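You operate a simulated robot arm through the tools that you are given. There is no shell and no other tool. Be economical: measure what you need, move in short steps, check, and stop when the job is done.

You are at the controls of a simulated two-armed robot. One attempt, no reset.

TASK
Take the lid off the tin on the top of the tea table and lay it down there.

It is judged by the outcome, as a careful person would: the job done as asked, and still so three seconds after it is handed in. It fails if anything else is knocked over, pushed out of place, dropped, spilled or broken. A push-on lid holds only when it is set on centred and level and pressed home; a screw cap is set on level and turned clockwise until tight.

THE ROBOT
Two 7-joint arms with two-finger parallel grippers on one trunk, on a base that drives. Base frame: it is fixed to the floor where the robot stands at the start and does not move with it; the origin is under the middle of the robot, x ahead of it, y to its left, z up; the surface under the hand at the start is at about z = 760. Lengths are in mm, angles in rad, forces in N, time in s.
The left shoulder is at the start at [37, 174, 1339], the right one opposite. With the tool pointing down near the work surface each hand reaches from about 100 to 560 mm from the robot's upright axis, wherever it stands, measured 20 degrees to its own side. Payload 3.6 kg a hand.
Tool frame (each hand has its own): the origin (TCP) lies between the finger pads and is the grasp point; the fingertips stand 30 mm ahead of it; z points along the fingers, y is the line along which they close. Largest opening 110 mm; finger width 20, thickness 10; the body of the gripper, 48 by 112 mm, starts 55 mm behind the TCP.
Orientation is that of the tool frame in the base frame, as a unit quaternion [w, x, y, z]. With the fingers straight down and closing along the base's y, the tool's x points along the base's -x, its y along +y and its z along -z.

THE INTERFACE
- The arms move only by the tool drive_tool. It takes "left_deltas", "right_deltas" or both (then of equal length, played together; a hand with none holds still); each is a list of rows, each an object (a shift or turn left out is 0, a gripper value left out holds the last) with "rot": the turn, a rotation vector about the tool's x, y, z in degrees, a list of three; "linear": the shift along the tool's x, y, z in mm, a list of three; "fingers": the opening, from 0 (shut) to 1 (fully open). In form: [{"rot": [rx, ry, rz], "linear": [tx, ty, tz], "fingers": fingers}, ...]. A call has 1 to 12 rows; each row is the pose to reach, as a shift and turn from the pose commanded when the call began, along the tool's axes at that moment. A row lasts 0.2 s, in which the tool goes at most 50 mm and 0.15 rad; a call with a longer step from one row to the next is refused whole, and so is a gripper value outside its range. A pose out of reach is approached as far as the arm can. The call stops where the force on the tool passes 40 N (or 10 N more than at its start, if that is more) or the arm is blocked; 0.2 s more then pass. Each finger travels about 153 mm/s and halts on what it meets, pressing with about 27 N; the grip force reading is that of the motor and also rises with nothing between the fingers. The clock runs only during rows and for 0.2 s after the last one: add rows that repeat a pose to give the fingers time. It gives the time, the measured TCP pose, the force on the tool (base axes), the opening and the grip force at its end, in the units of the frame above (readings bear some noise), with the torque about the TCP (base axes, N m) and any sound that the robot's microphone picked up.
- Cameras (640 x 400 px; columns grow to the right, rows downward): "scene" is now at [104.1, -23.5, 1491.3]; the picture's right is [-0.32, -0.95, 0.00], its down [-0.73, 0.24, -0.64] and it looks along [0.61, -0.20, -0.77] (base axes); focal length 276 px, centre (320, 200). "left" rides on the left gripper at [72, -17, -103] in its tool frame; the picture's right is [0.23, 0.97, 0.00], its down [-0.76, 0.18, -0.62] and it looks along [-0.61, 0.14, 0.78] (tool axes); focal length 222 px, centre (320, 200). "right" rides on the right gripper at [72, 17, -103] in its tool frame; the picture's right is [-0.23, 0.97, 0.00], its down [-0.76, -0.18, -0.62] and it looks along [-0.61, -0.14, 0.78] (tool axes); focal length 222 px, centre (320, 200). There is no depth. A picture from a camera that has moved, and an enlarged one, comes with that camera's place and axes in the base frame and with its lens.
- grab_frame(camera): a new picture of that camera. The clock stands still meanwhile.
- lift_body(by): slides the trunk up (or, below 0, down) by that many mm; the arms and the scene camera ride with it, the base frame stays. It gives what a move gives, with no picture.
- roll_base(legs): drives the robot by 1 to 6 legs, each [ahead, left, turn to the left] in mm, mm and rad, along the robot's own axes; the way and the turn of a leg run together, so that a leg with both is an arc; at most 1500 mm and 3.142 rad a leg. The arms and the cameras ride along, it lands a little off, and it stops where it bumps. It gives what a move gives.
- turn_head(pan, tilt): turns the head with the scene camera to pan (to the left, within 1.501 rad either way) and tilt (down, from -0.506 to 1.204), counted from straight ahead of the robot. It gives what a move gives.
- close_up(camera, box): a new picture of the part [left, top, right, bottom] of that camera's present view, enlarged. The clock stands still meanwhile.
- sign_off(): hands the job in; it is judged then, once.

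Work in short steps. Places have to be worked out from the pictures, the camera data and where the tool is seen: move nearer, look again, correct. Check each grasp and each placing, and mend what went wrong. You have 120 turns and 108 pictures in all, those below and enlarged ones among them. Open the grippers and draw the arms clear of the work before you hand the job in, unless the task says otherwise; then end with one line.

The tools are called after "Emit:" as a command line: name --argument value ..., lists and objects as JSON in quotes. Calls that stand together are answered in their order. drive_tool: Moves the arms, as the interface text tells. Its arguments: {"type":"object","properties":{"left_deltas":{"type":"array","items":{"type":"object","properties":{"rot":{"type":"array","items":{"type":"number"}},"linear":{"type":"array","items":{"type":"number"}},"fingers":{"type":"number"}}}},"right_deltas":{"type":"array","items":{"type":"object","properties":{"rot":{"type":"array","items":{"type":"number"}},"linear":{"type":"array","items":{"type":"number"}},"fingers":{"type":"number"}}}}},"required":[]} The other tools are called the same way: lift_body (by) slides the trunk up or down; roll_base (legs) drives the base; turn_head (pan, tilt) turns the head that bears the scene camera; grab_frame (camera) takes a picture; close_up (camera, box) takes an enlarged picture of a part of a camera's view; sign_off () hands the job in.

At the start:

```text
t: 0.0
left_ee_pos: [410.0, 44.0, 1087.9]
left_tool_rot: [0.0, -0.001, 1.0, 0.0]
left_wrist_force: [1.2, 0.3, -0.4]
left_moment: [-0.02, 0.0, 0.0]
left_finger_gap: 109.7
left_grip_force: 0.0
right_ee_pos: [349.7, -382.1, 1011.2]
right_tool_rot: [0.003, 0.026, 0.997, -0.071]
right_wrist_force: [0.4, 0.0, -0.2]
right_moment: [0.03, -0.02, 0.01]
right_finger_gap: 109.9
right_grip_force: 0.0
trunk travel left (down, up): [-453.0, 310.0]
robot x, y, heading: [1.2, -2.9, -0.0]
head pan, tilt: [-0.321, 0.876]
```

scene: 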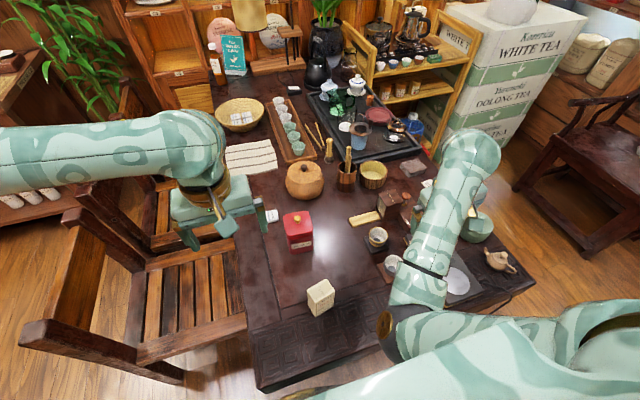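
right: 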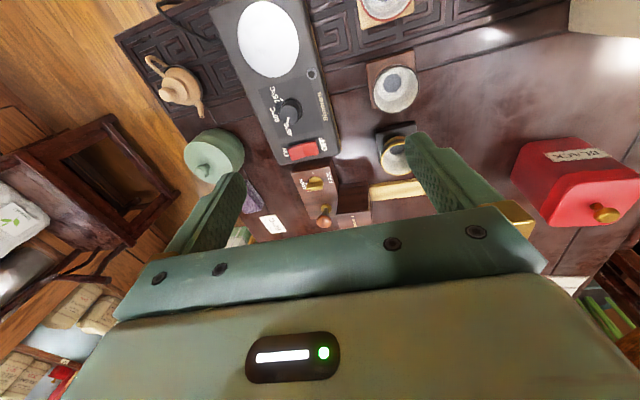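
left: 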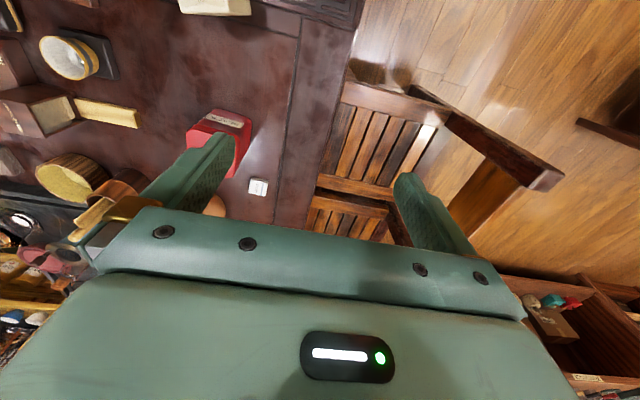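

The red box with the brass knob, labelled "BLACK", looks like the tin. I'll enlarge that part of the scene view.

Emit:
close_up --camera "scene" --box '[240, 150, 400, 330]'

Emit:
close_up --camera "right" --box '[480, 100, 640, 260]'

```text
2.22 times, centred on (320, 240) of scene
camera zoom: at [104.1, -23.5, 1491.3], right [-0.32, -0.95, 0.0], down [-0.73, 0.24, -0.64], along [0.61, -0.2, -0.77], focal length 613 px, centre (320, 111)
```

zoom: 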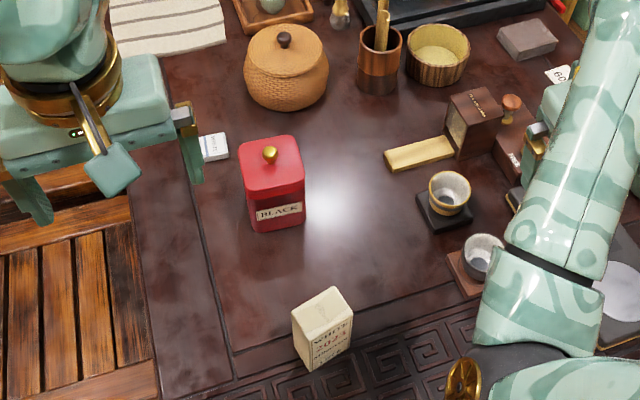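

```text
2.50 times, centred on (560, 180) of right
camera zoom: at [277.5, -345.5, 1110.7], right [0.28, 0.95, -0.14], down [0.75, -0.13, 0.65], along [0.6, -0.28, -0.75], focal length 555 px, centre (-280, 250)
```

zoom: 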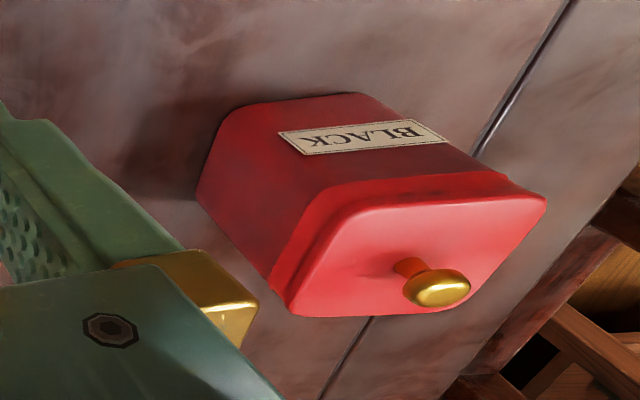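

I triangulate the knob from both views at about (540, -103, 882). The right arm reaches it best, so I move the left arm aside and bring the right hand above the knob, pointing straight down.

Emit:
drive_tool --right_deltas '[{"linear": [-22, 36, -3.5], "rot": [-1, 0, -0.4]}, {"linear": [-44, 72, -7], "rot": [-2, 0, -0.7]}, {"linear": [-66, 108, -10.5], "rot": [-3, 0, -1.1]}, {"linear": [-88, 144, -14], "rot": [-4, 0, -1.5]}, {"linear": [-110, 180, -17.5], "rot": [-5, 0, -1.9]}, {"linear": [-132, 216, -21], "rot": [-6, 0, -2.2]}, {"linear": [-154, 252, -24.5], "rot": [-7, 0, -2.6]}, {"linear": [-175, 287, -28], "rot": [-8.1, 0, -2.95]}, {"linear": [-175, 287, -28], "rot": [-8.1, 0, -2.95]}]' --left_deltas '[{"linear": [15, 25, 0]}, {"linear": [30, 50, 0]}, {"linear": [45, 75, 0]}, {"linear": [60, 100, 0]}, {"linear": [75, 125, 0]}, {"linear": [90, 150, 0]}, {"linear": [105, 175, 0]}, {"linear": [120, 200, 0]}, {"linear": [120, 200, 0]}]'

```text
t: 2.0
left_ee_pos: [290.4, 244.4, 1087.6]
left_tool_rot: [-0.001, 0.0, 1.0, 0.001]
left_wrist_force: [0.8, 0.2, -0.1]
left_moment: [0.03, -0.01, 0.01]
left_finger_gap: 110.0
left_grip_force: 0.2
right_ee_pos: [540.3, -104.8, 1000.3]
right_tool_rot: [0.004, 0.0, 1.0, 0.001]
right_wrist_force: [0.3, -0.1, -0.8]
right_moment: [0.01, -0.01, -0.02]
right_finger_gap: 110.3
right_grip_force: 0.1
trunk travel left (down, up): [-453.0, 310.0]
robot x, y, heading: [-2.8, -0.5, -0.0]
head pan, tilt: [-0.321, 0.876]
```

Now I look from the wrist and from the scene camera to refine the knob position.

Emit:
grab_frame --camera "right"

Emit:
close_up --camera "scene" --box '[220, 150, 380, 250]'

```text
102 pictures are left
camera right: at [467.3, -86.1, 1103.9], right [0.23, 0.97, 0.0], down [0.76, -0.18, 0.63], along [0.61, -0.14, -0.78], focal length 222 px, centre (320, 200)
```

right: 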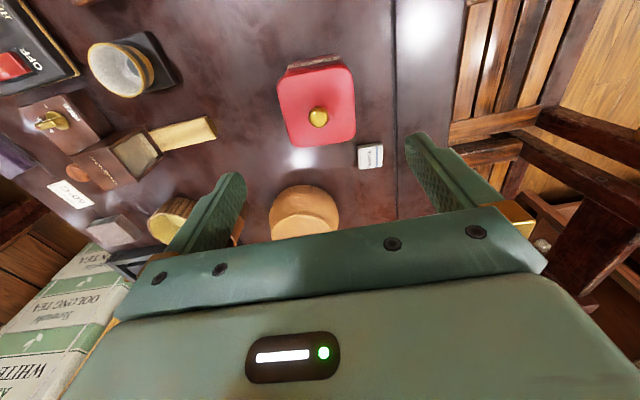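

```text
4.00 times, centred on (300, 200) of scene
camera zoom: at [104.5, -25.1, 1491.3], right [-0.32, -0.95, 0.0], down [-0.73, 0.24, -0.64], along [0.61, -0.2, -0.77], focal length 1103 px, centre (400, 200)
```

zoom: 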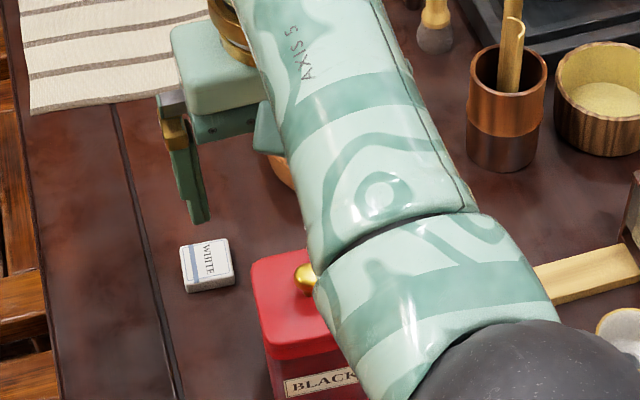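

The knob is nearly under the TCP, at about (538, -103). I narrow the fingers to about 40 mm and come down beside the knob, with the tips still above the lid top at about 868.

Emit:
drive_tool --right_deltas '[{"linear": [2, 1, 20], "fingers": 0.38}, {"linear": [2, 1, 40]}, {"linear": [2, 1, 60]}, {"linear": [2, 1, 75]}, {"linear": [2, 1, 85]}, {"linear": [2, 1, 85]}]'

Emit:
grab_frame --camera "right"

Emit:
close_up --camera "scene" --box '[220, 180, 380, 280]'

```text
t: 3.4
left_ee_pos: [289.6, 245.1, 1087.5]
left_tool_rot: [0.0, 0.0, 1.0, -0.001]
left_wrist_force: [0.0, 0.4, -0.4]
left_moment: [-0.03, 0.03, 0.01]
left_finger_gap: 110.2
left_grip_force: 0.0
right_ee_pos: [540.6, -103.9, 915.6]
right_tool_rot: [0.003, 0.001, 1.0, -0.002]
right_wrist_force: [0.6, 0.1, 0.3]
right_moment: [0.03, -0.02, 0.01]
right_finger_gap: 41.9
right_grip_force: 0.0
trunk travel left (down, up): [-453.0, 310.0]
robot x, y, heading: [-0.5, 2.9, 0.001]
head pan, tilt: [-0.321, 0.876]
```

```text
100 pictures are left
camera right: at [465.2, -85.7, 1017.7], right [0.23, 0.97, 0.0], down [0.76, -0.18, 0.63], along [0.61, -0.14, -0.78], focal length 222 px, centre (320, 200)
```

right: 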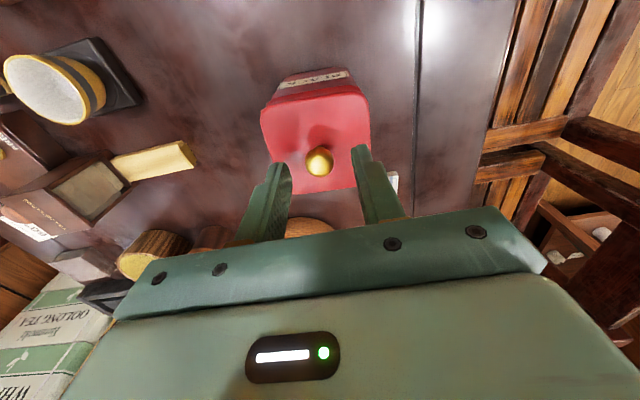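

```text
4.00 times, centred on (300, 230) of scene
camera zoom: at [104.1, -23.3, 1491.3], right [-0.32, -0.95, 0.0], down [-0.73, 0.24, -0.64], along [0.61, -0.2, -0.77], focal length 1103 px, centre (400, 80)
```

zoom: 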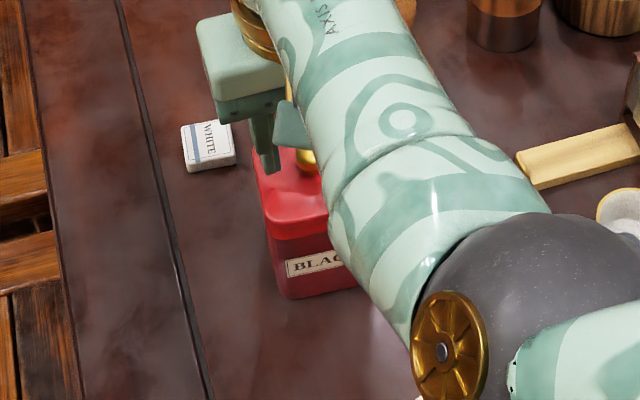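

The knob sits between the fingers. I lower in small steps toward the lid, watching the force.

Emit:
drive_tool --right_deltas '[{"linear": [1, 1, 4]}, {"linear": [1, 1, 8]}, {"linear": [1, 1, 11]}, {"linear": [1, 1, 11]}]'

Emit:
close_up --camera "right" --box '[220, 60, 420, 220]'

```text
t: 4.4
left_ee_pos: [290.2, 244.8, 1087.1]
left_tool_rot: [0.0, 0.0, 1.0, -0.001]
left_wrist_force: [-0.1, -0.2, -0.5]
left_moment: [-0.01, 0.02, -0.04]
left_finger_gap: 110.0
left_grip_force: 0.0
right_ee_pos: [537.1, -101.3, 904.7]
right_tool_rot: [0.004, 0.0, 1.0, 0.0]
right_wrist_force: [0.6, 0.0, -0.2]
right_moment: [0.0, 0.01, 0.02]
right_finger_gap: 42.0
right_grip_force: 0.0
trunk travel left (down, up): [-453.0, 310.0]
robot x, y, heading: [-0.4, -2.5, 0.001]
head pan, tilt: [-0.321, 0.876]
```

```text
2.50 times, centred on (320, 140) of right
camera zoom: at [464.0, -83.1, 1007.3], right [0.23, 0.97, 0.0], down [0.76, -0.18, 0.63], along [0.61, -0.14, -0.78], focal length 555 px, centre (320, 350)
```

zoom: 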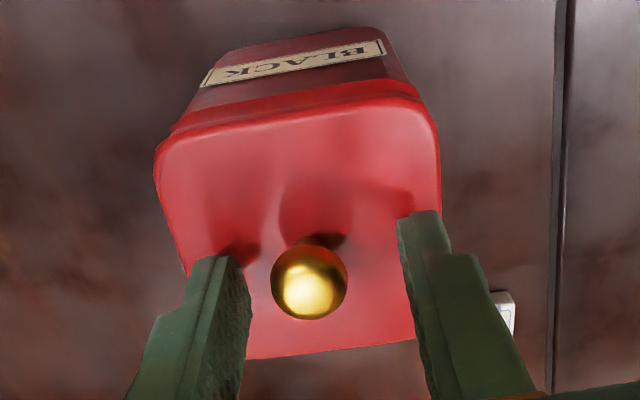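

The tips are still slightly above the lid. I go down 4 mm more with y shifted by -1.5 mm and check the force.

Emit:
drive_tool --right_deltas '[{"linear": [-1, -1.5, 2]}, {"linear": [-1, -1.5, 4]}, {"linear": [-1, -1.5, 4]}]'

Emit:
close_up --camera "right" --box '[220, 60, 420, 220]'

```text
t: 5.2
left_ee_pos: [289.5, 244.3, 1086.2]
left_tool_rot: [0.0, 0.001, 1.0, 0.0]
left_wrist_force: [0.2, 0.4, -0.3]
left_moment: [0.01, -0.01, 0.0]
left_finger_gap: 110.2
left_grip_force: 0.0
right_ee_pos: [538.0, -101.3, 900.0]
right_tool_rot: [0.004, -0.001, 1.0, -0.001]
right_wrist_force: [0.2, 0.1, 0.2]
right_moment: [-0.05, 0.01, 0.0]
right_finger_gap: 42.0
right_grip_force: 0.1
trunk travel left (down, up): [-453.0, 310.0]
robot x, y, heading: [-0.5, 1.8, -0.002]
head pan, tilt: [-0.321, 0.876]
```

```text
2.50 times, centred on (320, 140) of right
camera zoom: at [464.7, -83.4, 1003.1], right [0.23, 0.97, 0.0], down [0.76, -0.18, 0.63], along [0.61, -0.14, -0.78], focal length 555 px, centre (320, 350)
```

zoom: 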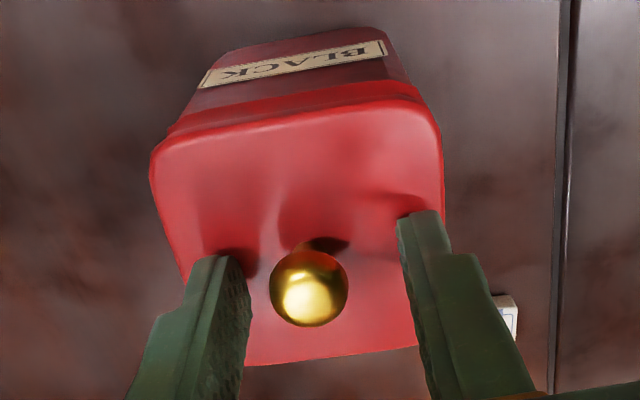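

The knob is about 2 mm to the -y side of the finger centre. I shift by that and narrow the gap to check centring before gripping.

Emit:
drive_tool --right_deltas '[{"linear": [0, -2, 2]}, {"linear": [0, -2, 2], "fingers": 0.24}, {"linear": [0, -2, 2], "fingers": 0.24}]'

Emit:
close_up --camera "right" --box '[220, 60, 420, 220]'

```text
t: 6.0
left_ee_pos: [289.8, 244.0, 1086.3]
left_tool_rot: [0.0, 0.0, 1.0, 0.0]
left_wrist_force: [-0.2, -0.1, -0.7]
left_moment: [-0.02, -0.01, 0.02]
left_finger_gap: 110.2
left_grip_force: 0.1
right_ee_pos: [538.1, -105.1, 897.3]
right_tool_rot: [0.003, 0.0, 1.0, -0.001]
right_wrist_force: [0.5, 0.1, -0.2]
right_moment: [-0.05, 0.01, 0.0]
right_finger_gap: 26.2
right_grip_force: 0.1
trunk travel left (down, up): [-453.0, 310.0]
robot x, y, heading: [-1.0, 1.0, -0.003]
head pan, tilt: [-0.321, 0.876]
```

```text
2.50 times, centred on (320, 140) of right
camera zoom: at [464.4, -86.1, 1000.6], right [0.23, 0.97, 0.0], down [0.76, -0.18, 0.63], along [0.61, -0.14, -0.78], focal length 555 px, centre (320, 350)
```

zoom: 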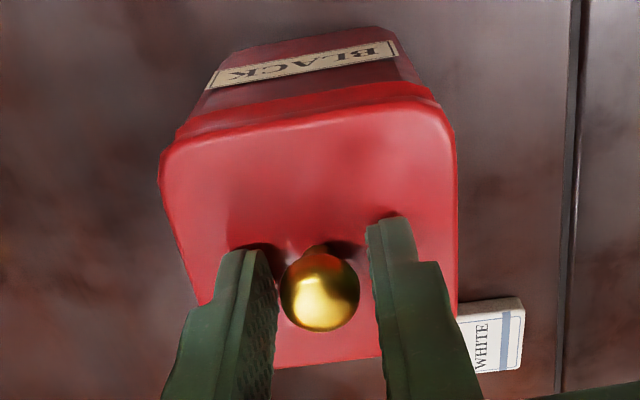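

The knob is centred to within about a millimetre. I close on it and let the grip settle.

Emit:
drive_tool --right_deltas '[{"fingers": 0.19}, {"fingers": 0.17}, {"fingers": 0.1}, {"fingers": 0.0}, {"fingers": 0.0}]'

Emit:
close_up --camera "right" --box '[220, 60, 420, 220]'

```text
t: 7.2
left_ee_pos: [291.2, 243.7, 1086.6]
left_tool_rot: [0.0, -0.001, 1.0, 0.0]
left_wrist_force: [-0.9, 0.2, -0.4]
left_moment: [0.02, -0.03, 0.02]
left_finger_gap: 110.4
left_grip_force: 0.0
right_ee_pos: [539.5, -104.4, 897.1]
right_tool_rot: [0.004, -0.001, 1.0, -0.001]
right_wrist_force: [0.7, 0.1, -0.3]
right_moment: [-0.02, 0.01, -0.02]
right_finger_gap: 19.4
right_grip_force: 26.9
trunk travel left (down, up): [-453.0, 310.0]
robot x, y, heading: [1.7, 0.4, 0.004]
head pan, tilt: [-0.321, 0.876]
heard: snap
```

```text
2.50 times, centred on (320, 140) of right
camera zoom: at [464.4, -86.1, 1000.6], right [0.23, 0.97, 0.0], down [0.76, -0.18, 0.63], along [0.61, -0.14, -0.78], focal length 555 px, centre (320, 350)
```

zoom: 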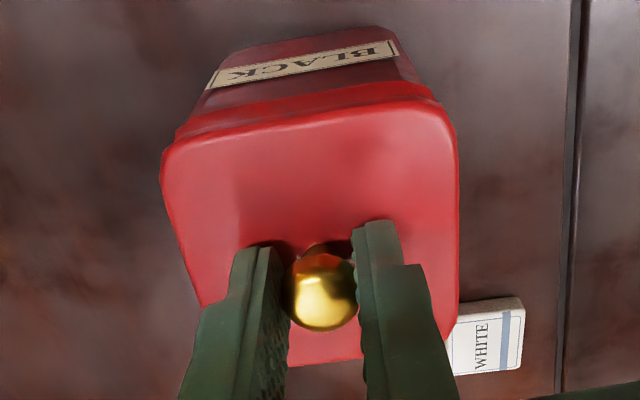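

The grip holds at 19.4 mm and I heard a snap, possibly the lid popping loose. I pull straight up slowly.

Emit:
drive_tool --right_deltas '[{"linear": [0, 0, -3]}, {"linear": [0, 0, -6]}, {"linear": [0, 0, -10]}, {"linear": [0, 0, -14]}, {"linear": [0, 0, -14]}]'

Emit:
grab_frame --camera "right"

Emit:
close_up --camera "scene" --box '[220, 180, 380, 280]'

```text
t: 8.4
left_ee_pos: [289.9, 244.5, 1087.7]
left_tool_rot: [0.0, 0.001, 1.0, 0.0]
left_wrist_force: [-0.5, 0.4, 0.1]
left_moment: [0.02, 0.01, 0.01]
left_finger_gap: 110.0
left_grip_force: 0.1
right_ee_pos: [538.5, -105.9, 911.8]
right_tool_rot: [0.004, 0.001, 1.0, -0.001]
right_wrist_force: [0.8, -0.4, -0.2]
right_moment: [-0.01, -0.02, 0.01]
right_finger_gap: 19.2
right_grip_force: 27.3
trunk travel left (down, up): [-453.0, 310.0]
robot x, y, heading: [0.1, 2.8, -0.002]
head pan, tilt: [-0.321, 0.876]
```

```text
94 pictures are left
camera right: at [464.8, -86.7, 1014.7], right [0.23, 0.97, 0.0], down [0.76, -0.18, 0.63], along [0.61, -0.14, -0.78], focal length 222 px, centre (320, 200)
```

right: 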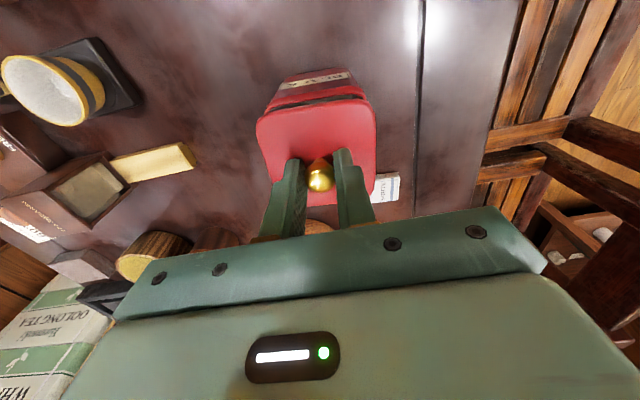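

```text
4.00 times, centred on (300, 230) of scene
camera zoom: at [104.2, -23.2, 1491.3], right [-0.32, -0.95, 0.0], down [-0.73, 0.24, -0.64], along [0.61, -0.2, -0.77], focal length 1103 px, centre (400, 80)
```

zoom: 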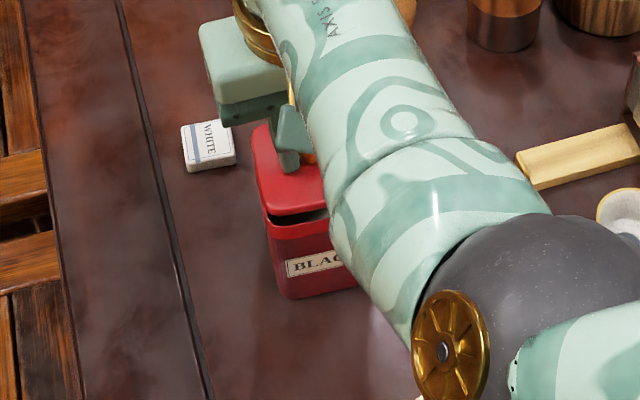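

The lid has lifted clear and the tin body stayed on the table. I raise it further, then check it before carrying it.

Emit:
drive_tool --right_deltas '[{"linear": [0, 0, -15]}, {"linear": [0, 0, -30]}, {"linear": [0, 0, -45]}, {"linear": [0, 0, -60]}, {"linear": [0, 0, -75]}, {"linear": [0, 0, -75]}]'

Emit:
grab_frame --camera "right"

Emit:
grab_frame --camera "scene"

```text
t: 9.8
left_ee_pos: [289.4, 244.2, 1087.4]
left_tool_rot: [-0.001, 0.0, 1.0, 0.0]
left_wrist_force: [0.4, -0.7, -0.2]
left_moment: [-0.01, 0.0, -0.01]
left_finger_gap: 110.2
left_grip_force: 0.0
right_ee_pos: [540.1, -105.7, 988.4]
right_tool_rot: [0.006, 0.001, 1.0, -0.002]
right_wrist_force: [-0.7, 0.0, 0.3]
right_moment: [-0.01, 0.02, 0.0]
right_finger_gap: 19.5
right_grip_force: 26.2
trunk travel left (down, up): [-453.0, 310.0]
robot x, y, heading: [2.1, -0.5, 0.0]
head pan, tilt: [-0.321, 0.876]
```

```text
92 pictures are left
camera right: at [465.9, -87.6, 1091.1], right [0.23, 0.97, 0.0], down [0.75, -0.18, 0.63], along [0.62, -0.15, -0.77], focal length 222 px, centre (320, 200)
```

right: 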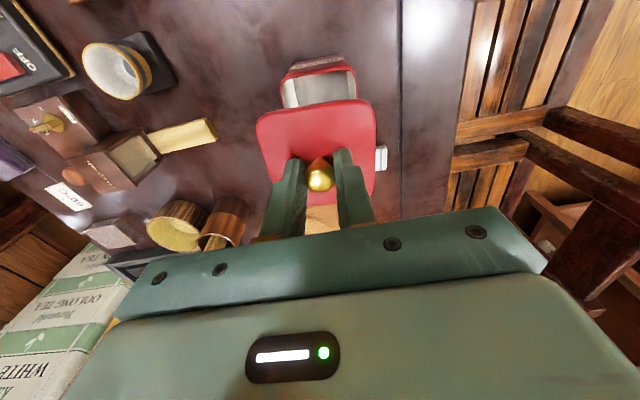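

```text
91 pictures are left
camera scene: at [104.2, -23.3, 1491.3], right [-0.32, -0.95, 0.0], down [-0.73, 0.24, -0.64], along [0.61, -0.2, -0.77], focal length 276 px, centre (320, 200)
```

scene: 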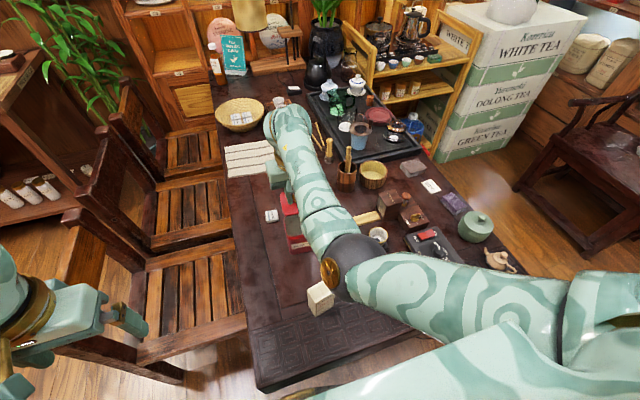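

The lid is held level and the tin stands open below it. I carry the lid to the free spot near (440, -172) at this height, then look again.

Emit:
drive_tool --right_deltas '[{"linear": [17, -11, 0]}, {"linear": [33, -22, 0]}, {"linear": [50, -33, 0]}, {"linear": [67, -44, 0]}, {"linear": [84, -55, 0]}, {"linear": [100, -66, 0]}, {"linear": [100, -66, 0]}]'

Emit:
grab_frame --camera "right"

Emit:
grab_frame --camera "scene"

Emit:
grab_frame --camera "left"

```text
t: 10.7
left_ee_pos: [290.0, 243.7, 1086.7]
left_tool_rot: [0.0, 0.0, 1.0, 0.001]
left_wrist_force: [-0.4, -0.7, 0.2]
left_moment: [0.01, -0.02, 0.01]
left_finger_gap: 109.9
left_grip_force: 0.1
right_ee_pos: [537.3, -162.5, 1064.3]
right_tool_rot: [0.088, 0.013, 0.996, -0.013]
right_wrist_force: [0.6, 0.1, -0.9]
right_moment: [-0.01, 0.0, -0.01]
right_finger_gap: 19.4
right_grip_force: 26.6
trunk travel left (down, up): [-453.0, 310.0]
robot x, y, heading: [-0.5, -2.5, 0.003]
head pan, tilt: [-0.321, 0.876]
stopped in row 4 (right hand): the arm was blocked; the commanded pose is now the measured one
```

```text
90 pictures are left
camera right: at [447.3, -139.3, 1152.6], right [0.25, 0.97, 0.02], down [0.64, -0.18, 0.75], along [0.73, -0.18, -0.66], focal length 222 px, centre (320, 200)
```

right: 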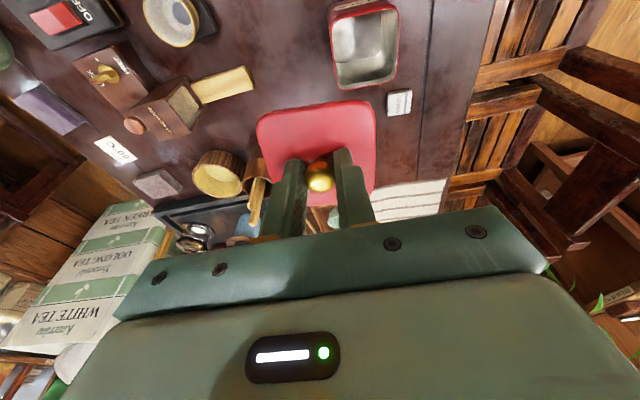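

```text
89 pictures are left
camera scene: at [104.0, -23.9, 1491.3], right [-0.32, -0.95, 0.0], down [-0.73, 0.24, -0.64], along [0.61, -0.2, -0.77], focal length 276 px, centre (320, 200)
```

scene: 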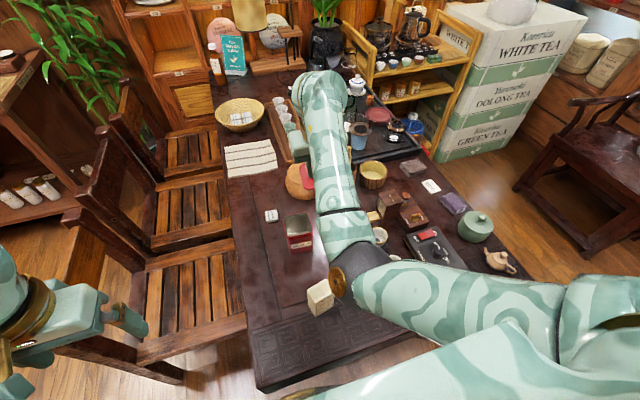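

```text
88 pictures are left
camera left: at [217.9, 227.6, 1190.2], right [-0.23, 0.97, 0.0], down [0.76, 0.18, 0.62], along [0.61, 0.14, -0.78], focal length 222 px, centre (320, 200)
```

left: 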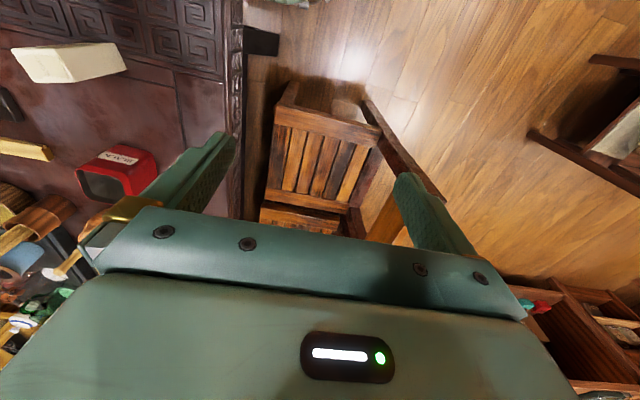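

The arm was blocked on the way back: the hand rose and tilted about 10° while staying at x≈537, with no force on it, so it looks like a joint or elbow limit. Nothing appears to have moved on the table. I raise the trunk to free the elbow.

Emit:
lift_body --by 200

Emit:
grab_frame --camera "scene"

```text
t: 12.9
left_ee_pos: [289.9, 244.9, 1286.9]
left_tool_rot: [-0.001, -0.001, 1.0, 0.0]
left_wrist_force: [0.6, 0.5, -0.4]
left_moment: [0.0, 0.03, -0.01]
left_finger_gap: 109.9
left_grip_force: 0.0
right_ee_pos: [537.6, -169.2, 1262.8]
right_tool_rot: [0.087, 0.017, 0.996, -0.017]
right_wrist_force: [-0.6, 0.5, 0.5]
right_moment: [-0.02, 0.0, 0.03]
right_finger_gap: 19.2
right_grip_force: 27.3
trunk travel left (down, up): [-653.0, 110.0]
robot x, y, heading: [-0.3, -2.5, 0.002]
head pan, tilt: [-0.321, 0.876]
```

```text
87 pictures are left
camera scene: at [84.5, -23.1, 1692.0], right [-0.32, -0.95, 0.0], down [-0.73, 0.24, -0.64], along [0.61, -0.2, -0.77], focal length 276 px, centre (320, 200)
```

scene: 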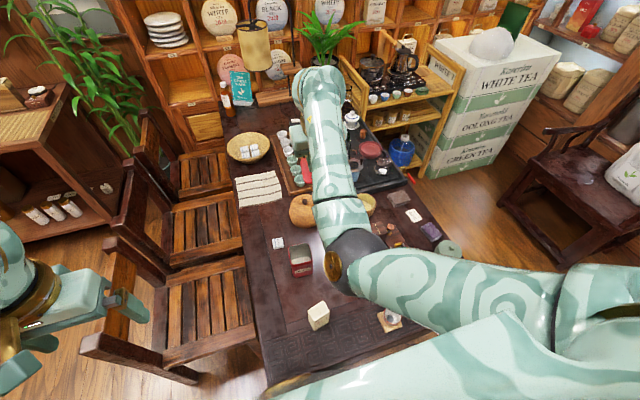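

The table is undisturbed. I level the hand while descending to about (500, -170, 1060), with the shoulder now higher.

Emit:
drive_tool --right_deltas '[{"linear": [12, 1, 32], "rot": [-0.3, 1.7, -0.3]}, {"linear": [24, 2, 64], "rot": [-0.7, 3.3, -0.6]}, {"linear": [36, 2, 97], "rot": [-1, 5, -0.9]}, {"linear": [48, 3, 129], "rot": [-1.4, 6.7, -1.2]}, {"linear": [60, 4, 161], "rot": [-1.7, 8.3, -1.5]}, {"linear": [72, 5, 193], "rot": [-2.1, 10, -1.8]}, {"linear": [72, 5, 193], "rot": [-2.1, 10, -1.8]}]'

Emit:
grab_frame --camera "scene"

```text
t: 14.7
left_ee_pos: [290.3, 244.4, 1288.5]
left_tool_rot: [0.0, -0.002, 1.0, 0.0]
left_wrist_force: [0.4, 0.6, -0.3]
left_moment: [0.04, 0.03, 0.0]
left_finger_gap: 110.1
left_grip_force: 0.1
right_ee_pos: [500.5, -194.9, 1058.5]
right_tool_rot: [0.0, 0.011, 1.0, -0.016]
right_wrist_force: [-1.0, -0.7, 0.1]
right_moment: [-0.02, 0.0, 0.01]
right_finger_gap: 19.2
right_grip_force: 27.5
trunk travel left (down, up): [-653.0, 110.0]
robot x, y, heading: [5.9, 0.0, -0.001]
head pan, tilt: [-0.321, 0.876]
stopped in row 7 (right hand): the arm was blocked; the commanded pose is now the measured one
```

```text
86 pictures are left
camera scene: at [84.3, -23.5, 1692.1], right [-0.32, -0.95, 0.0], down [-0.73, 0.24, -0.64], along [0.61, -0.2, -0.77], focal length 276 px, centre (320, 200)
```

scene: 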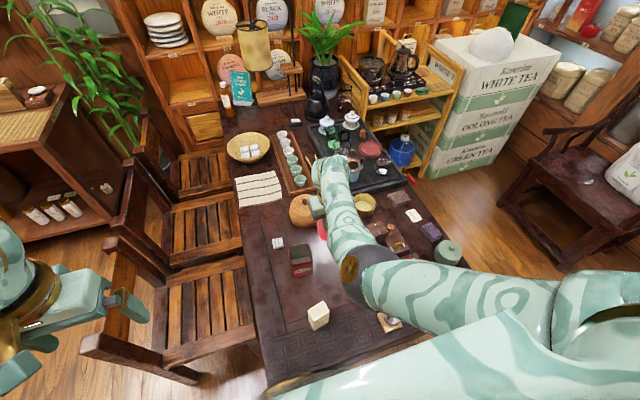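

The hand is level again at (500, -195, 1058), with a small y lag. I continue down and back, toward (455, -190, 950).

Emit:
drive_tool --right_deltas '[{"linear": [10, 1, 27], "rot": [-0.4, 0, -0.3]}, {"linear": [20, 3, 54], "rot": [-0.9, 0, -0.6]}, {"linear": [33, 5, 81], "rot": [-1.3, 0, -0.9]}, {"linear": [45, 8, 108], "rot": [-1.8, 0, -1.2]}, {"linear": [45, 8, 108], "rot": [-1.8, 0, -1.2]}]'

Emit:
grab_frame --camera "scene"

Emit:
grab_frame --camera "right"

```text
t: 15.9
left_ee_pos: [291.1, 244.8, 1286.0]
left_tool_rot: [0.0, -0.001, 1.0, -0.001]
left_wrist_force: [0.6, 1.0, 0.0]
left_moment: [0.02, 0.0, 0.02]
left_finger_gap: 110.2
left_grip_force: 0.1
right_ee_pos: [454.6, -183.5, 950.3]
right_tool_rot: [-0.002, -0.001, 1.0, 0.003]
right_wrist_force: [-0.1, 0.5, -0.2]
right_moment: [0.04, 0.01, -0.02]
right_finger_gap: 19.5
right_grip_force: 26.7
trunk travel left (down, up): [-653.0, 110.0]
robot x, y, heading: [1.9, 0.4, -0.003]
head pan, tilt: [-0.321, 0.876]
```

```text
85 pictures are left
camera scene: at [84.5, -23.3, 1692.1], right [-0.32, -0.95, 0.0], down [-0.73, 0.24, -0.64], along [0.61, -0.2, -0.77], focal length 276 px, centre (320, 200)
```

scene: 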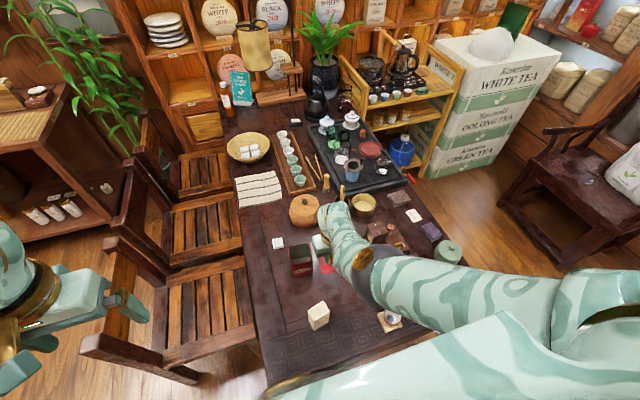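

```text
84 pictures are left
camera right: at [380.6, -167.4, 1053.3], right [0.22, 0.97, 0.0], down [0.76, -0.18, 0.62], along [0.61, -0.14, -0.78], focal length 222 px, centre (320, 200)
```

right: 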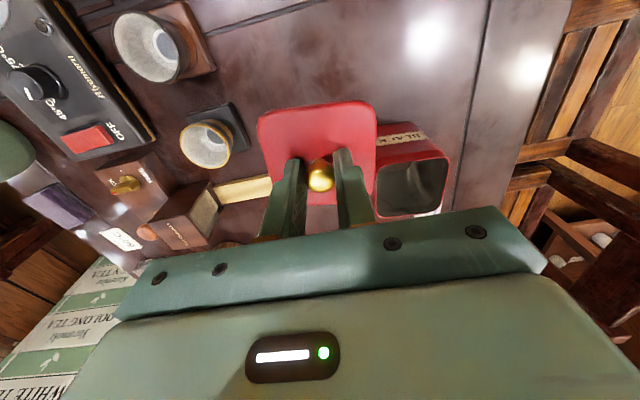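

Tracking is good now. The spot near (437, -188) is clear of the saucer edge (y≈-288), the tin (x≥502) and the white box. I descend to TCP z≈840.

Emit:
drive_tool --right_deltas '[{"linear": [6, -2, 25]}, {"linear": [12, -4, 50]}, {"linear": [18, -5, 75]}, {"linear": [18, -5, 95]}, {"linear": [18, -5, 110]}, {"linear": [18, -5, 110]}]'

Emit:
grab_frame --camera "scene"

Emit:
grab_frame --camera "right"

```text
t: 17.3
left_ee_pos: [289.2, 244.6, 1286.8]
left_tool_rot: [0.0, 0.0, 1.0, 0.0]
left_wrist_force: [-0.3, -0.3, 0.0]
left_moment: [0.0, -0.03, -0.05]
left_finger_gap: 110.1
left_grip_force: 0.1
right_ee_pos: [410.1, -191.6, 891.0]
right_tool_rot: [-0.001, -0.001, 1.0, 0.003]
right_wrist_force: [0.4, 0.0, -0.3]
right_moment: [0.01, 0.01, -0.01]
right_finger_gap: 19.1
right_grip_force: 27.3
right hand out of reach, approached as far as the arm can: row 2, 3, 4, 5, 6
trunk travel left (down, up): [-653.0, 110.0]
robot x, y, heading: [-0.6, -3.9, -0.002]
head pan, tilt: [-0.321, 0.876]
```

```text
83 pictures are left
camera scene: at [84.3, -23.6, 1692.1], right [-0.32, -0.95, 0.0], down [-0.73, 0.24, -0.64], along [0.61, -0.2, -0.77], focal length 276 px, centre (320, 200)
```

scene: 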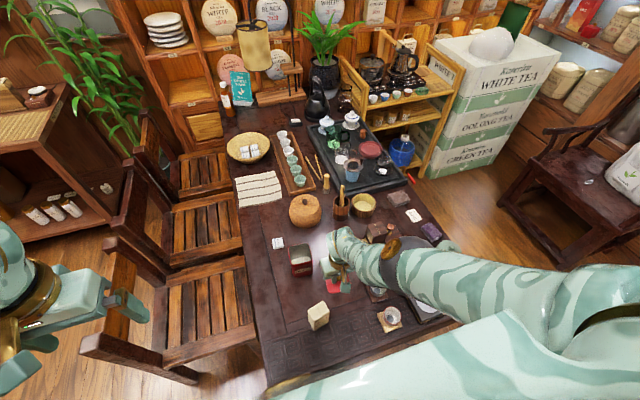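

```text
82 pictures are left
camera right: at [337.4, -175.0, 995.7], right [0.23, 0.97, 0.0], down [0.76, -0.18, 0.62], along [0.6, -0.14, -0.78], focal length 222 px, centre (320, 200)
```

right: 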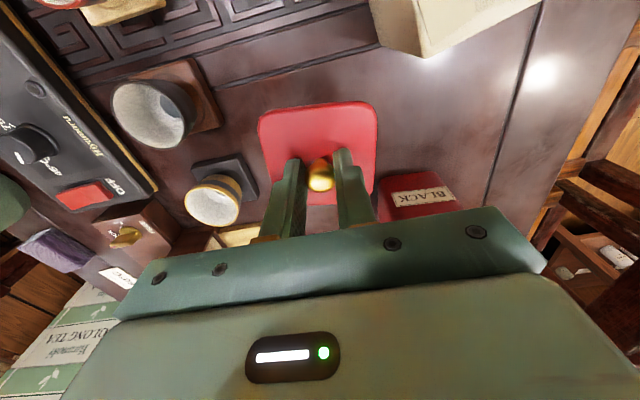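

With the trunk this high, reach stopped at (410, -192, 891), and all is clear below. I lower the trunk by 60 mm to bring the hand down.

Emit:
lift_body --by -60

Emit:
grab_frame --camera "right"

Emit:
close_up --camera "scene" --box '[240, 180, 480, 350]'

```text
t: 18.3
left_ee_pos: [289.9, 245.2, 1227.3]
left_tool_rot: [0.0, -0.001, 1.0, 0.0]
left_wrist_force: [0.0, 1.0, 1.5]
left_moment: [0.01, -0.01, 0.0]
left_finger_gap: 110.0
left_grip_force: 0.1
right_ee_pos: [413.9, -191.3, 832.6]
right_tool_rot: [-0.002, -0.001, 1.0, 0.001]
right_wrist_force: [0.5, -0.3, -0.9]
right_moment: [0.03, 0.0, -0.02]
right_finger_gap: 19.2
right_grip_force: 26.8
trunk travel left (down, up): [-593.0, 170.0]
robot x, y, heading: [2.2, 1.2, 0.0]
head pan, tilt: [-0.321, 0.876]
```

```text
81 pictures are left
camera right: at [340.1, -173.2, 936.8], right [0.22, 0.97, 0.0], down [0.76, -0.18, 0.62], along [0.6, -0.14, -0.78], focal length 222 px, centre (320, 200)
```

right: 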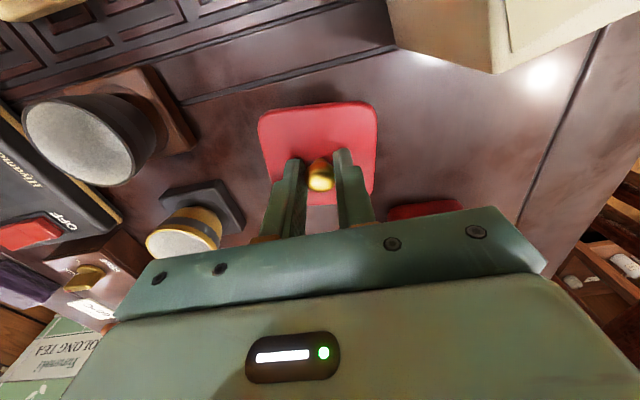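

```text
2.35 times, centred on (360, 265) of scene
camera zoom: at [86.4, -23.2, 1632.1], right [-0.32, -0.95, 0.0], down [-0.73, 0.24, -0.64], along [0.61, -0.2, -0.77], focal length 649 px, centre (226, 47)
```

zoom: 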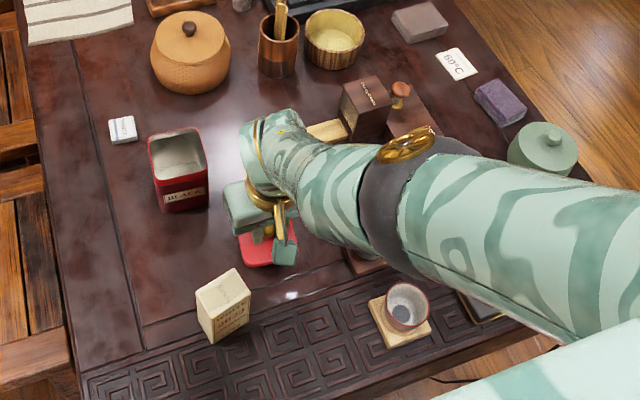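

The lid hangs level about 25 mm above clear table. I shift 10 mm forward and come down in small steps until contact.

Emit:
drive_tool --right_deltas '[{"linear": [-10, 0, 4]}, {"linear": [-10, 0, 8]}, {"linear": [-10, 0, 12]}, {"linear": [-10, 0, 12]}]'

Emit:
close_up --camera "right" --box '[220, 60, 420, 220]'

```text
t: 19.3
left_ee_pos: [288.6, 244.1, 1227.5]
left_tool_rot: [0.0, 0.0, 1.0, 0.0]
left_wrist_force: [0.6, 0.1, 0.3]
left_moment: [0.01, -0.01, -0.03]
left_finger_gap: 110.2
left_grip_force: 0.1
right_ee_pos: [411.9, -190.1, 832.9]
right_tool_rot: [-0.002, -0.002, 1.0, 0.002]
right_wrist_force: [-0.6, 0.0, -0.3]
right_moment: [0.01, 0.0, 0.01]
right_finger_gap: 19.2
right_grip_force: 26.9
right hand out of reach, approached as far as the arm can: row 1, 2, 3, 4
trunk travel left (down, up): [-593.0, 170.0]
robot x, y, heading: [-1.2, 3.0, -0.001]
head pan, tilt: [-0.321, 0.876]
```

```text
2.50 times, centred on (320, 140) of right
camera zoom: at [340.1, -173.2, 936.6], right [0.22, 0.97, 0.0], down [0.76, -0.18, 0.62], along [0.6, -0.14, -0.78], focal length 555 px, centre (320, 350)
```

zoom: 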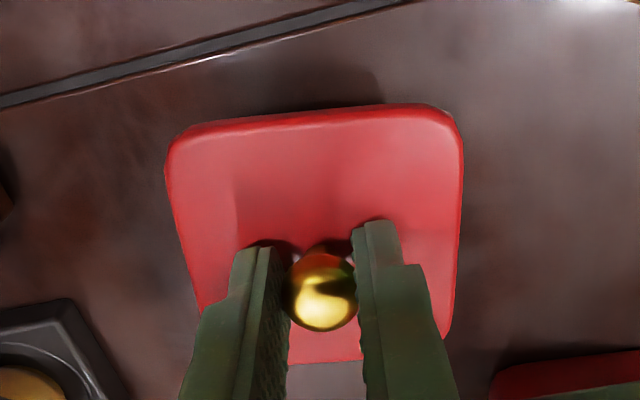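

The arm is at full extension, and this spot at (412, -190) is clear. I lower with the trunk in small steps, watching the force.

Emit:
lift_body --by -16

Emit:
close_up --camera "right" --box '[220, 60, 420, 220]'

```text
t: 19.9
left_ee_pos: [289.4, 244.7, 1211.9]
left_tool_rot: [-0.001, 0.0, 1.0, 0.0]
left_wrist_force: [0.4, 0.9, 0.3]
left_moment: [-0.01, -0.02, -0.03]
left_finger_gap: 109.8
left_grip_force: 0.1
right_ee_pos: [411.8, -191.9, 816.4]
right_tool_rot: [-0.003, -0.003, 1.0, 0.003]
right_wrist_force: [0.8, -0.6, -0.5]
right_moment: [-0.01, -0.04, 0.01]
right_finger_gap: 18.9
right_grip_force: 27.1
trunk travel left (down, up): [-577.0, 186.0]
robot x, y, heading: [0.3, -4.5, -0.005]
head pan, tilt: [-0.321, 0.876]
```

```text
2.50 times, centred on (320, 140) of right
camera zoom: at [339.7, -173.6, 919.9], right [0.22, 0.97, 0.0], down [0.76, -0.18, 0.62], along [0.6, -0.14, -0.78], focal length 555 px, centre (320, 350)
```

zoom: 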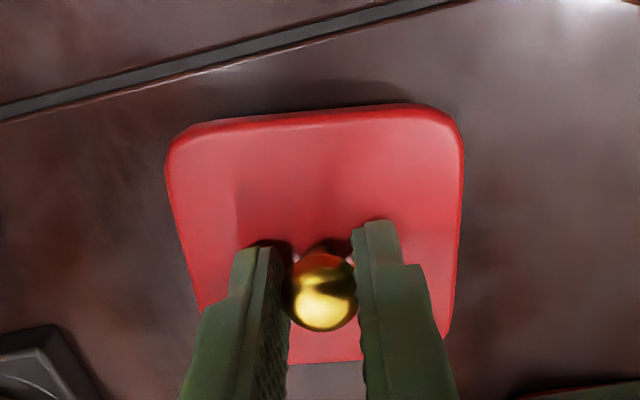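

The shadow is closing in under the lid. I go down in smaller steps.

Emit:
lift_body --by -6

Emit:
close_up --camera "right" --box '[220, 60, 420, 220]'

```text
t: 20.5
left_ee_pos: [290.3, 244.2, 1205.9]
left_tool_rot: [0.0, 0.0, 1.0, 0.0]
left_wrist_force: [0.1, 0.4, 0.2]
left_moment: [0.01, -0.01, 0.02]
left_finger_gap: 109.9
left_grip_force: 0.1
right_ee_pos: [411.3, -191.7, 811.2]
right_tool_rot: [-0.002, -0.002, 1.0, 0.002]
right_wrist_force: [-0.5, 0.1, 0.3]
right_moment: [0.0, -0.01, 0.03]
right_finger_gap: 19.3
right_grip_force: 27.0
trunk travel left (down, up): [-571.0, 192.0]
robot x, y, heading: [-1.3, 4.3, -0.003]
head pan, tilt: [-0.321, 0.876]
```

```text
2.50 times, centred on (320, 140) of right
camera zoom: at [339.7, -174.0, 913.8], right [0.22, 0.97, 0.0], down [0.76, -0.18, 0.62], along [0.6, -0.14, -0.78], focal length 555 px, centre (320, 350)
```

zoom: 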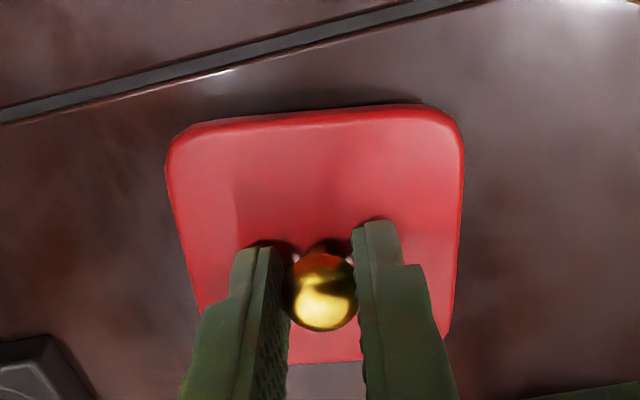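

There is still no contact force. I lower another 4 mm.

Emit:
lift_body --by -4

Emit:
close_up --camera "right" --box '[220, 60, 420, 220]'

```text
t: 21.0
left_ee_pos: [290.1, 245.3, 1200.9]
left_tool_rot: [0.0, 0.0, 1.0, 0.001]
left_wrist_force: [0.7, 0.1, 0.9]
left_moment: [0.0, 0.0, -0.04]
left_finger_gap: 109.8
left_grip_force: 0.1
right_ee_pos: [412.4, -191.3, 806.5]
right_tool_rot: [-0.002, -0.001, 1.0, 0.002]
right_wrist_force: [-0.4, 0.6, -0.6]
right_moment: [0.0, 0.02, 0.0]
right_finger_gap: 19.1
right_grip_force: 27.1
trunk travel left (down, up): [-567.0, 196.0]
robot x, y, heading: [1.5, -2.2, 0.002]
head pan, tilt: [-0.321, 0.876]
```

```text
2.50 times, centred on (320, 140) of right
camera zoom: at [339.7, -174.1, 909.8], right [0.22, 0.97, 0.0], down [0.76, -0.18, 0.62], along [0.6, -0.14, -0.78], focal length 555 px, centre (320, 350)
```

zoom: 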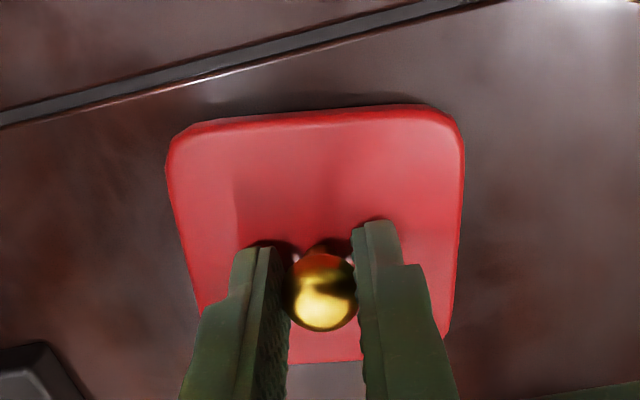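

Still no contact. I lower 4 mm again.

Emit:
lift_body --by -4

Emit:
close_up --camera "right" --box '[220, 60, 420, 220]'

```text
t: 21.5
left_ee_pos: [288.3, 245.2, 1196.2]
left_tool_rot: [0.0, 0.0, 1.0, 0.0]
left_wrist_force: [-0.1, -0.3, -1.4]
left_moment: [0.0, 0.03, -0.01]
left_finger_gap: 109.7
left_grip_force: 0.0
right_ee_pos: [412.1, -192.5, 805.1]
right_tool_rot: [0.0, -0.002, 1.0, 0.001]
right_wrist_force: [-4.8, -1.6, 25.1]
right_moment: [-0.04, -0.46, 0.01]
right_finger_gap: 19.4
right_grip_force: 26.8
trunk travel left (down, up): [-563.0, 200.0]
robot x, y, heading: [1.0, 3.9, 0.002]
head pan, tilt: [-0.321, 0.876]
```

```text
2.50 times, centred on (320, 140) of right
camera zoom: at [339.4, -173.9, 907.4], right [0.22, 0.97, 0.0], down [0.76, -0.18, 0.62], along [0.61, -0.14, -0.78], focal length 555 px, centre (320, 350)
```

zoom: 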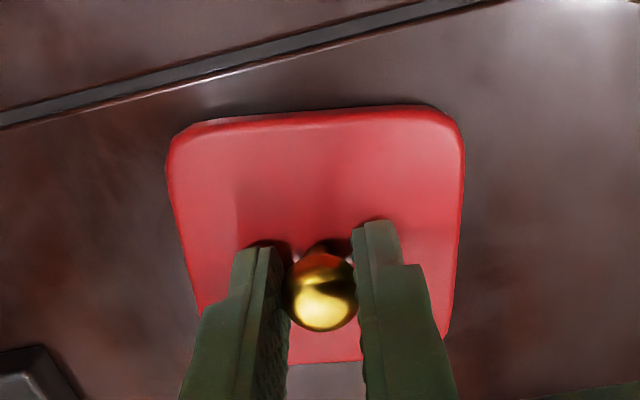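

The lid is touching the table with 25 N. I ease up 2 mm to relieve the pressure before opening.

Emit:
lift_body --by -0.1

Emit:
lift_body --by 2

```text
t: 22.0
left_ee_pos: [287.8, 245.7, 1196.9]
left_tool_rot: [0.0, 0.0, 1.0, 0.0]
left_wrist_force: [-0.7, 0.2, 0.0]
left_moment: [0.0, -0.04, 0.02]
left_finger_gap: 110.0
left_grip_force: 0.1
right_ee_pos: [412.0, -191.1, 803.3]
right_tool_rot: [0.0, -0.001, 1.0, 0.002]
right_wrist_force: [-0.3, -2.4, 30.0]
right_moment: [-0.06, -0.34, 0.07]
right_finger_gap: 19.2
right_grip_force: 26.9
trunk travel left (down, up): [-563.0, 200.0]
robot x, y, heading: [2.0, -0.8, 0.001]
head pan, tilt: [-0.321, 0.876]
```

```text
t: 22.6
left_ee_pos: [290.4, 245.0, 1199.1]
left_tool_rot: [0.0, -0.002, 1.0, 0.0]
left_wrist_force: [-0.1, 0.5, -0.3]
left_moment: [-0.04, -0.02, 0.01]
left_finger_gap: 110.0
left_grip_force: 0.0
right_ee_pos: [412.2, -190.8, 803.5]
right_tool_rot: [-0.001, -0.001, 1.0, 0.002]
right_wrist_force: [5.6, -0.4, 8.2]
right_moment: [-0.01, -0.45, -0.01]
right_finger_gap: 19.2
right_grip_force: 27.0
trunk travel left (down, up): [-565.0, 198.0]
robot x, y, heading: [0.3, 2.3, -0.001]
head pan, tilt: [-0.321, 0.876]
```

Only light contact (8 N) remains. I open the fingers to release the knob.

Emit:
drive_tool --right_deltas '[{"linear": [0, 0, 0], "fingers": 0.3}, {"linear": [0, 0, 0], "fingers": 0.4}]'

Emit:
close_up --camera "right" --box '[220, 60, 420, 220]'

```text
t: 23.1
left_ee_pos: [289.5, 244.8, 1199.1]
left_tool_rot: [0.0, -0.001, 1.0, 0.0]
left_wrist_force: [0.2, 0.0, 0.5]
left_moment: [0.01, 0.01, -0.05]
left_finger_gap: 109.7
left_grip_force: 0.0
right_ee_pos: [412.0, -192.5, 804.0]
right_tool_rot: [-0.002, 0.0, 1.0, 0.002]
right_wrist_force: [0.2, -1.1, 0.3]
right_moment: [0.01, 0.04, 0.03]
right_finger_gap: 44.0
right_grip_force: 0.0
trunk travel left (down, up): [-565.0, 198.0]
robot x, y, heading: [-0.4, -1.7, -0.001]
head pan, tilt: [-0.321, 0.876]
```

```text
2.50 times, centred on (320, 140) of right
camera zoom: at [339.2, -174.1, 907.5], right [0.22, 0.97, 0.0], down [0.76, -0.18, 0.62], along [0.6, -0.14, -0.78], focal length 555 px, centre (320, 350)
```

zoom: 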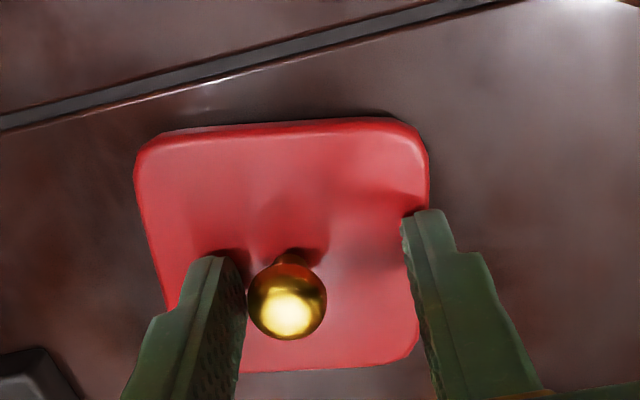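

The lid lies flat, with the knob near one finger. I open wider to clear it.

Emit:
drive_tool --right_deltas '[{"fingers": 0.55}, {"fingers": 0.62}]'

Emit:
close_up --camera "right" --box '[220, 60, 420, 220]'

```text
t: 23.8
left_ee_pos: [290.1, 244.4, 1199.9]
left_tool_rot: [0.0, 0.0, 1.0, 0.0]
left_wrist_force: [-0.1, 0.0, -0.4]
left_moment: [0.01, 0.01, -0.02]
left_finger_gap: 110.1
left_grip_force: 0.0
right_ee_pos: [411.7, -192.0, 804.3]
right_tool_rot: [-0.003, -0.002, 1.0, 0.002]
right_wrist_force: [0.0, -0.6, -0.1]
right_moment: [0.01, 0.01, 0.01]
right_finger_gap: 68.5
right_grip_force: 0.1
trunk travel left (down, up): [-565.0, 198.0]
robot x, y, heading: [4.3, 0.9, -0.0]
head pan, tilt: [-0.321, 0.876]
```

```text
2.50 times, centred on (320, 140) of right
camera zoom: at [339.7, -174.0, 907.8], right [0.22, 0.97, 0.0], down [0.76, -0.18, 0.62], along [0.6, -0.14, -0.78], focal length 555 px, centre (320, 350)
```

zoom: 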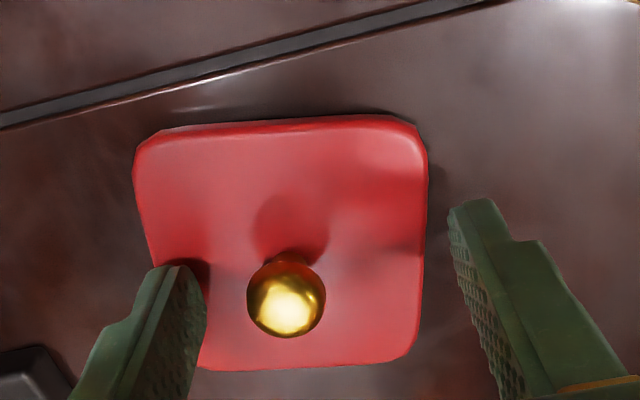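

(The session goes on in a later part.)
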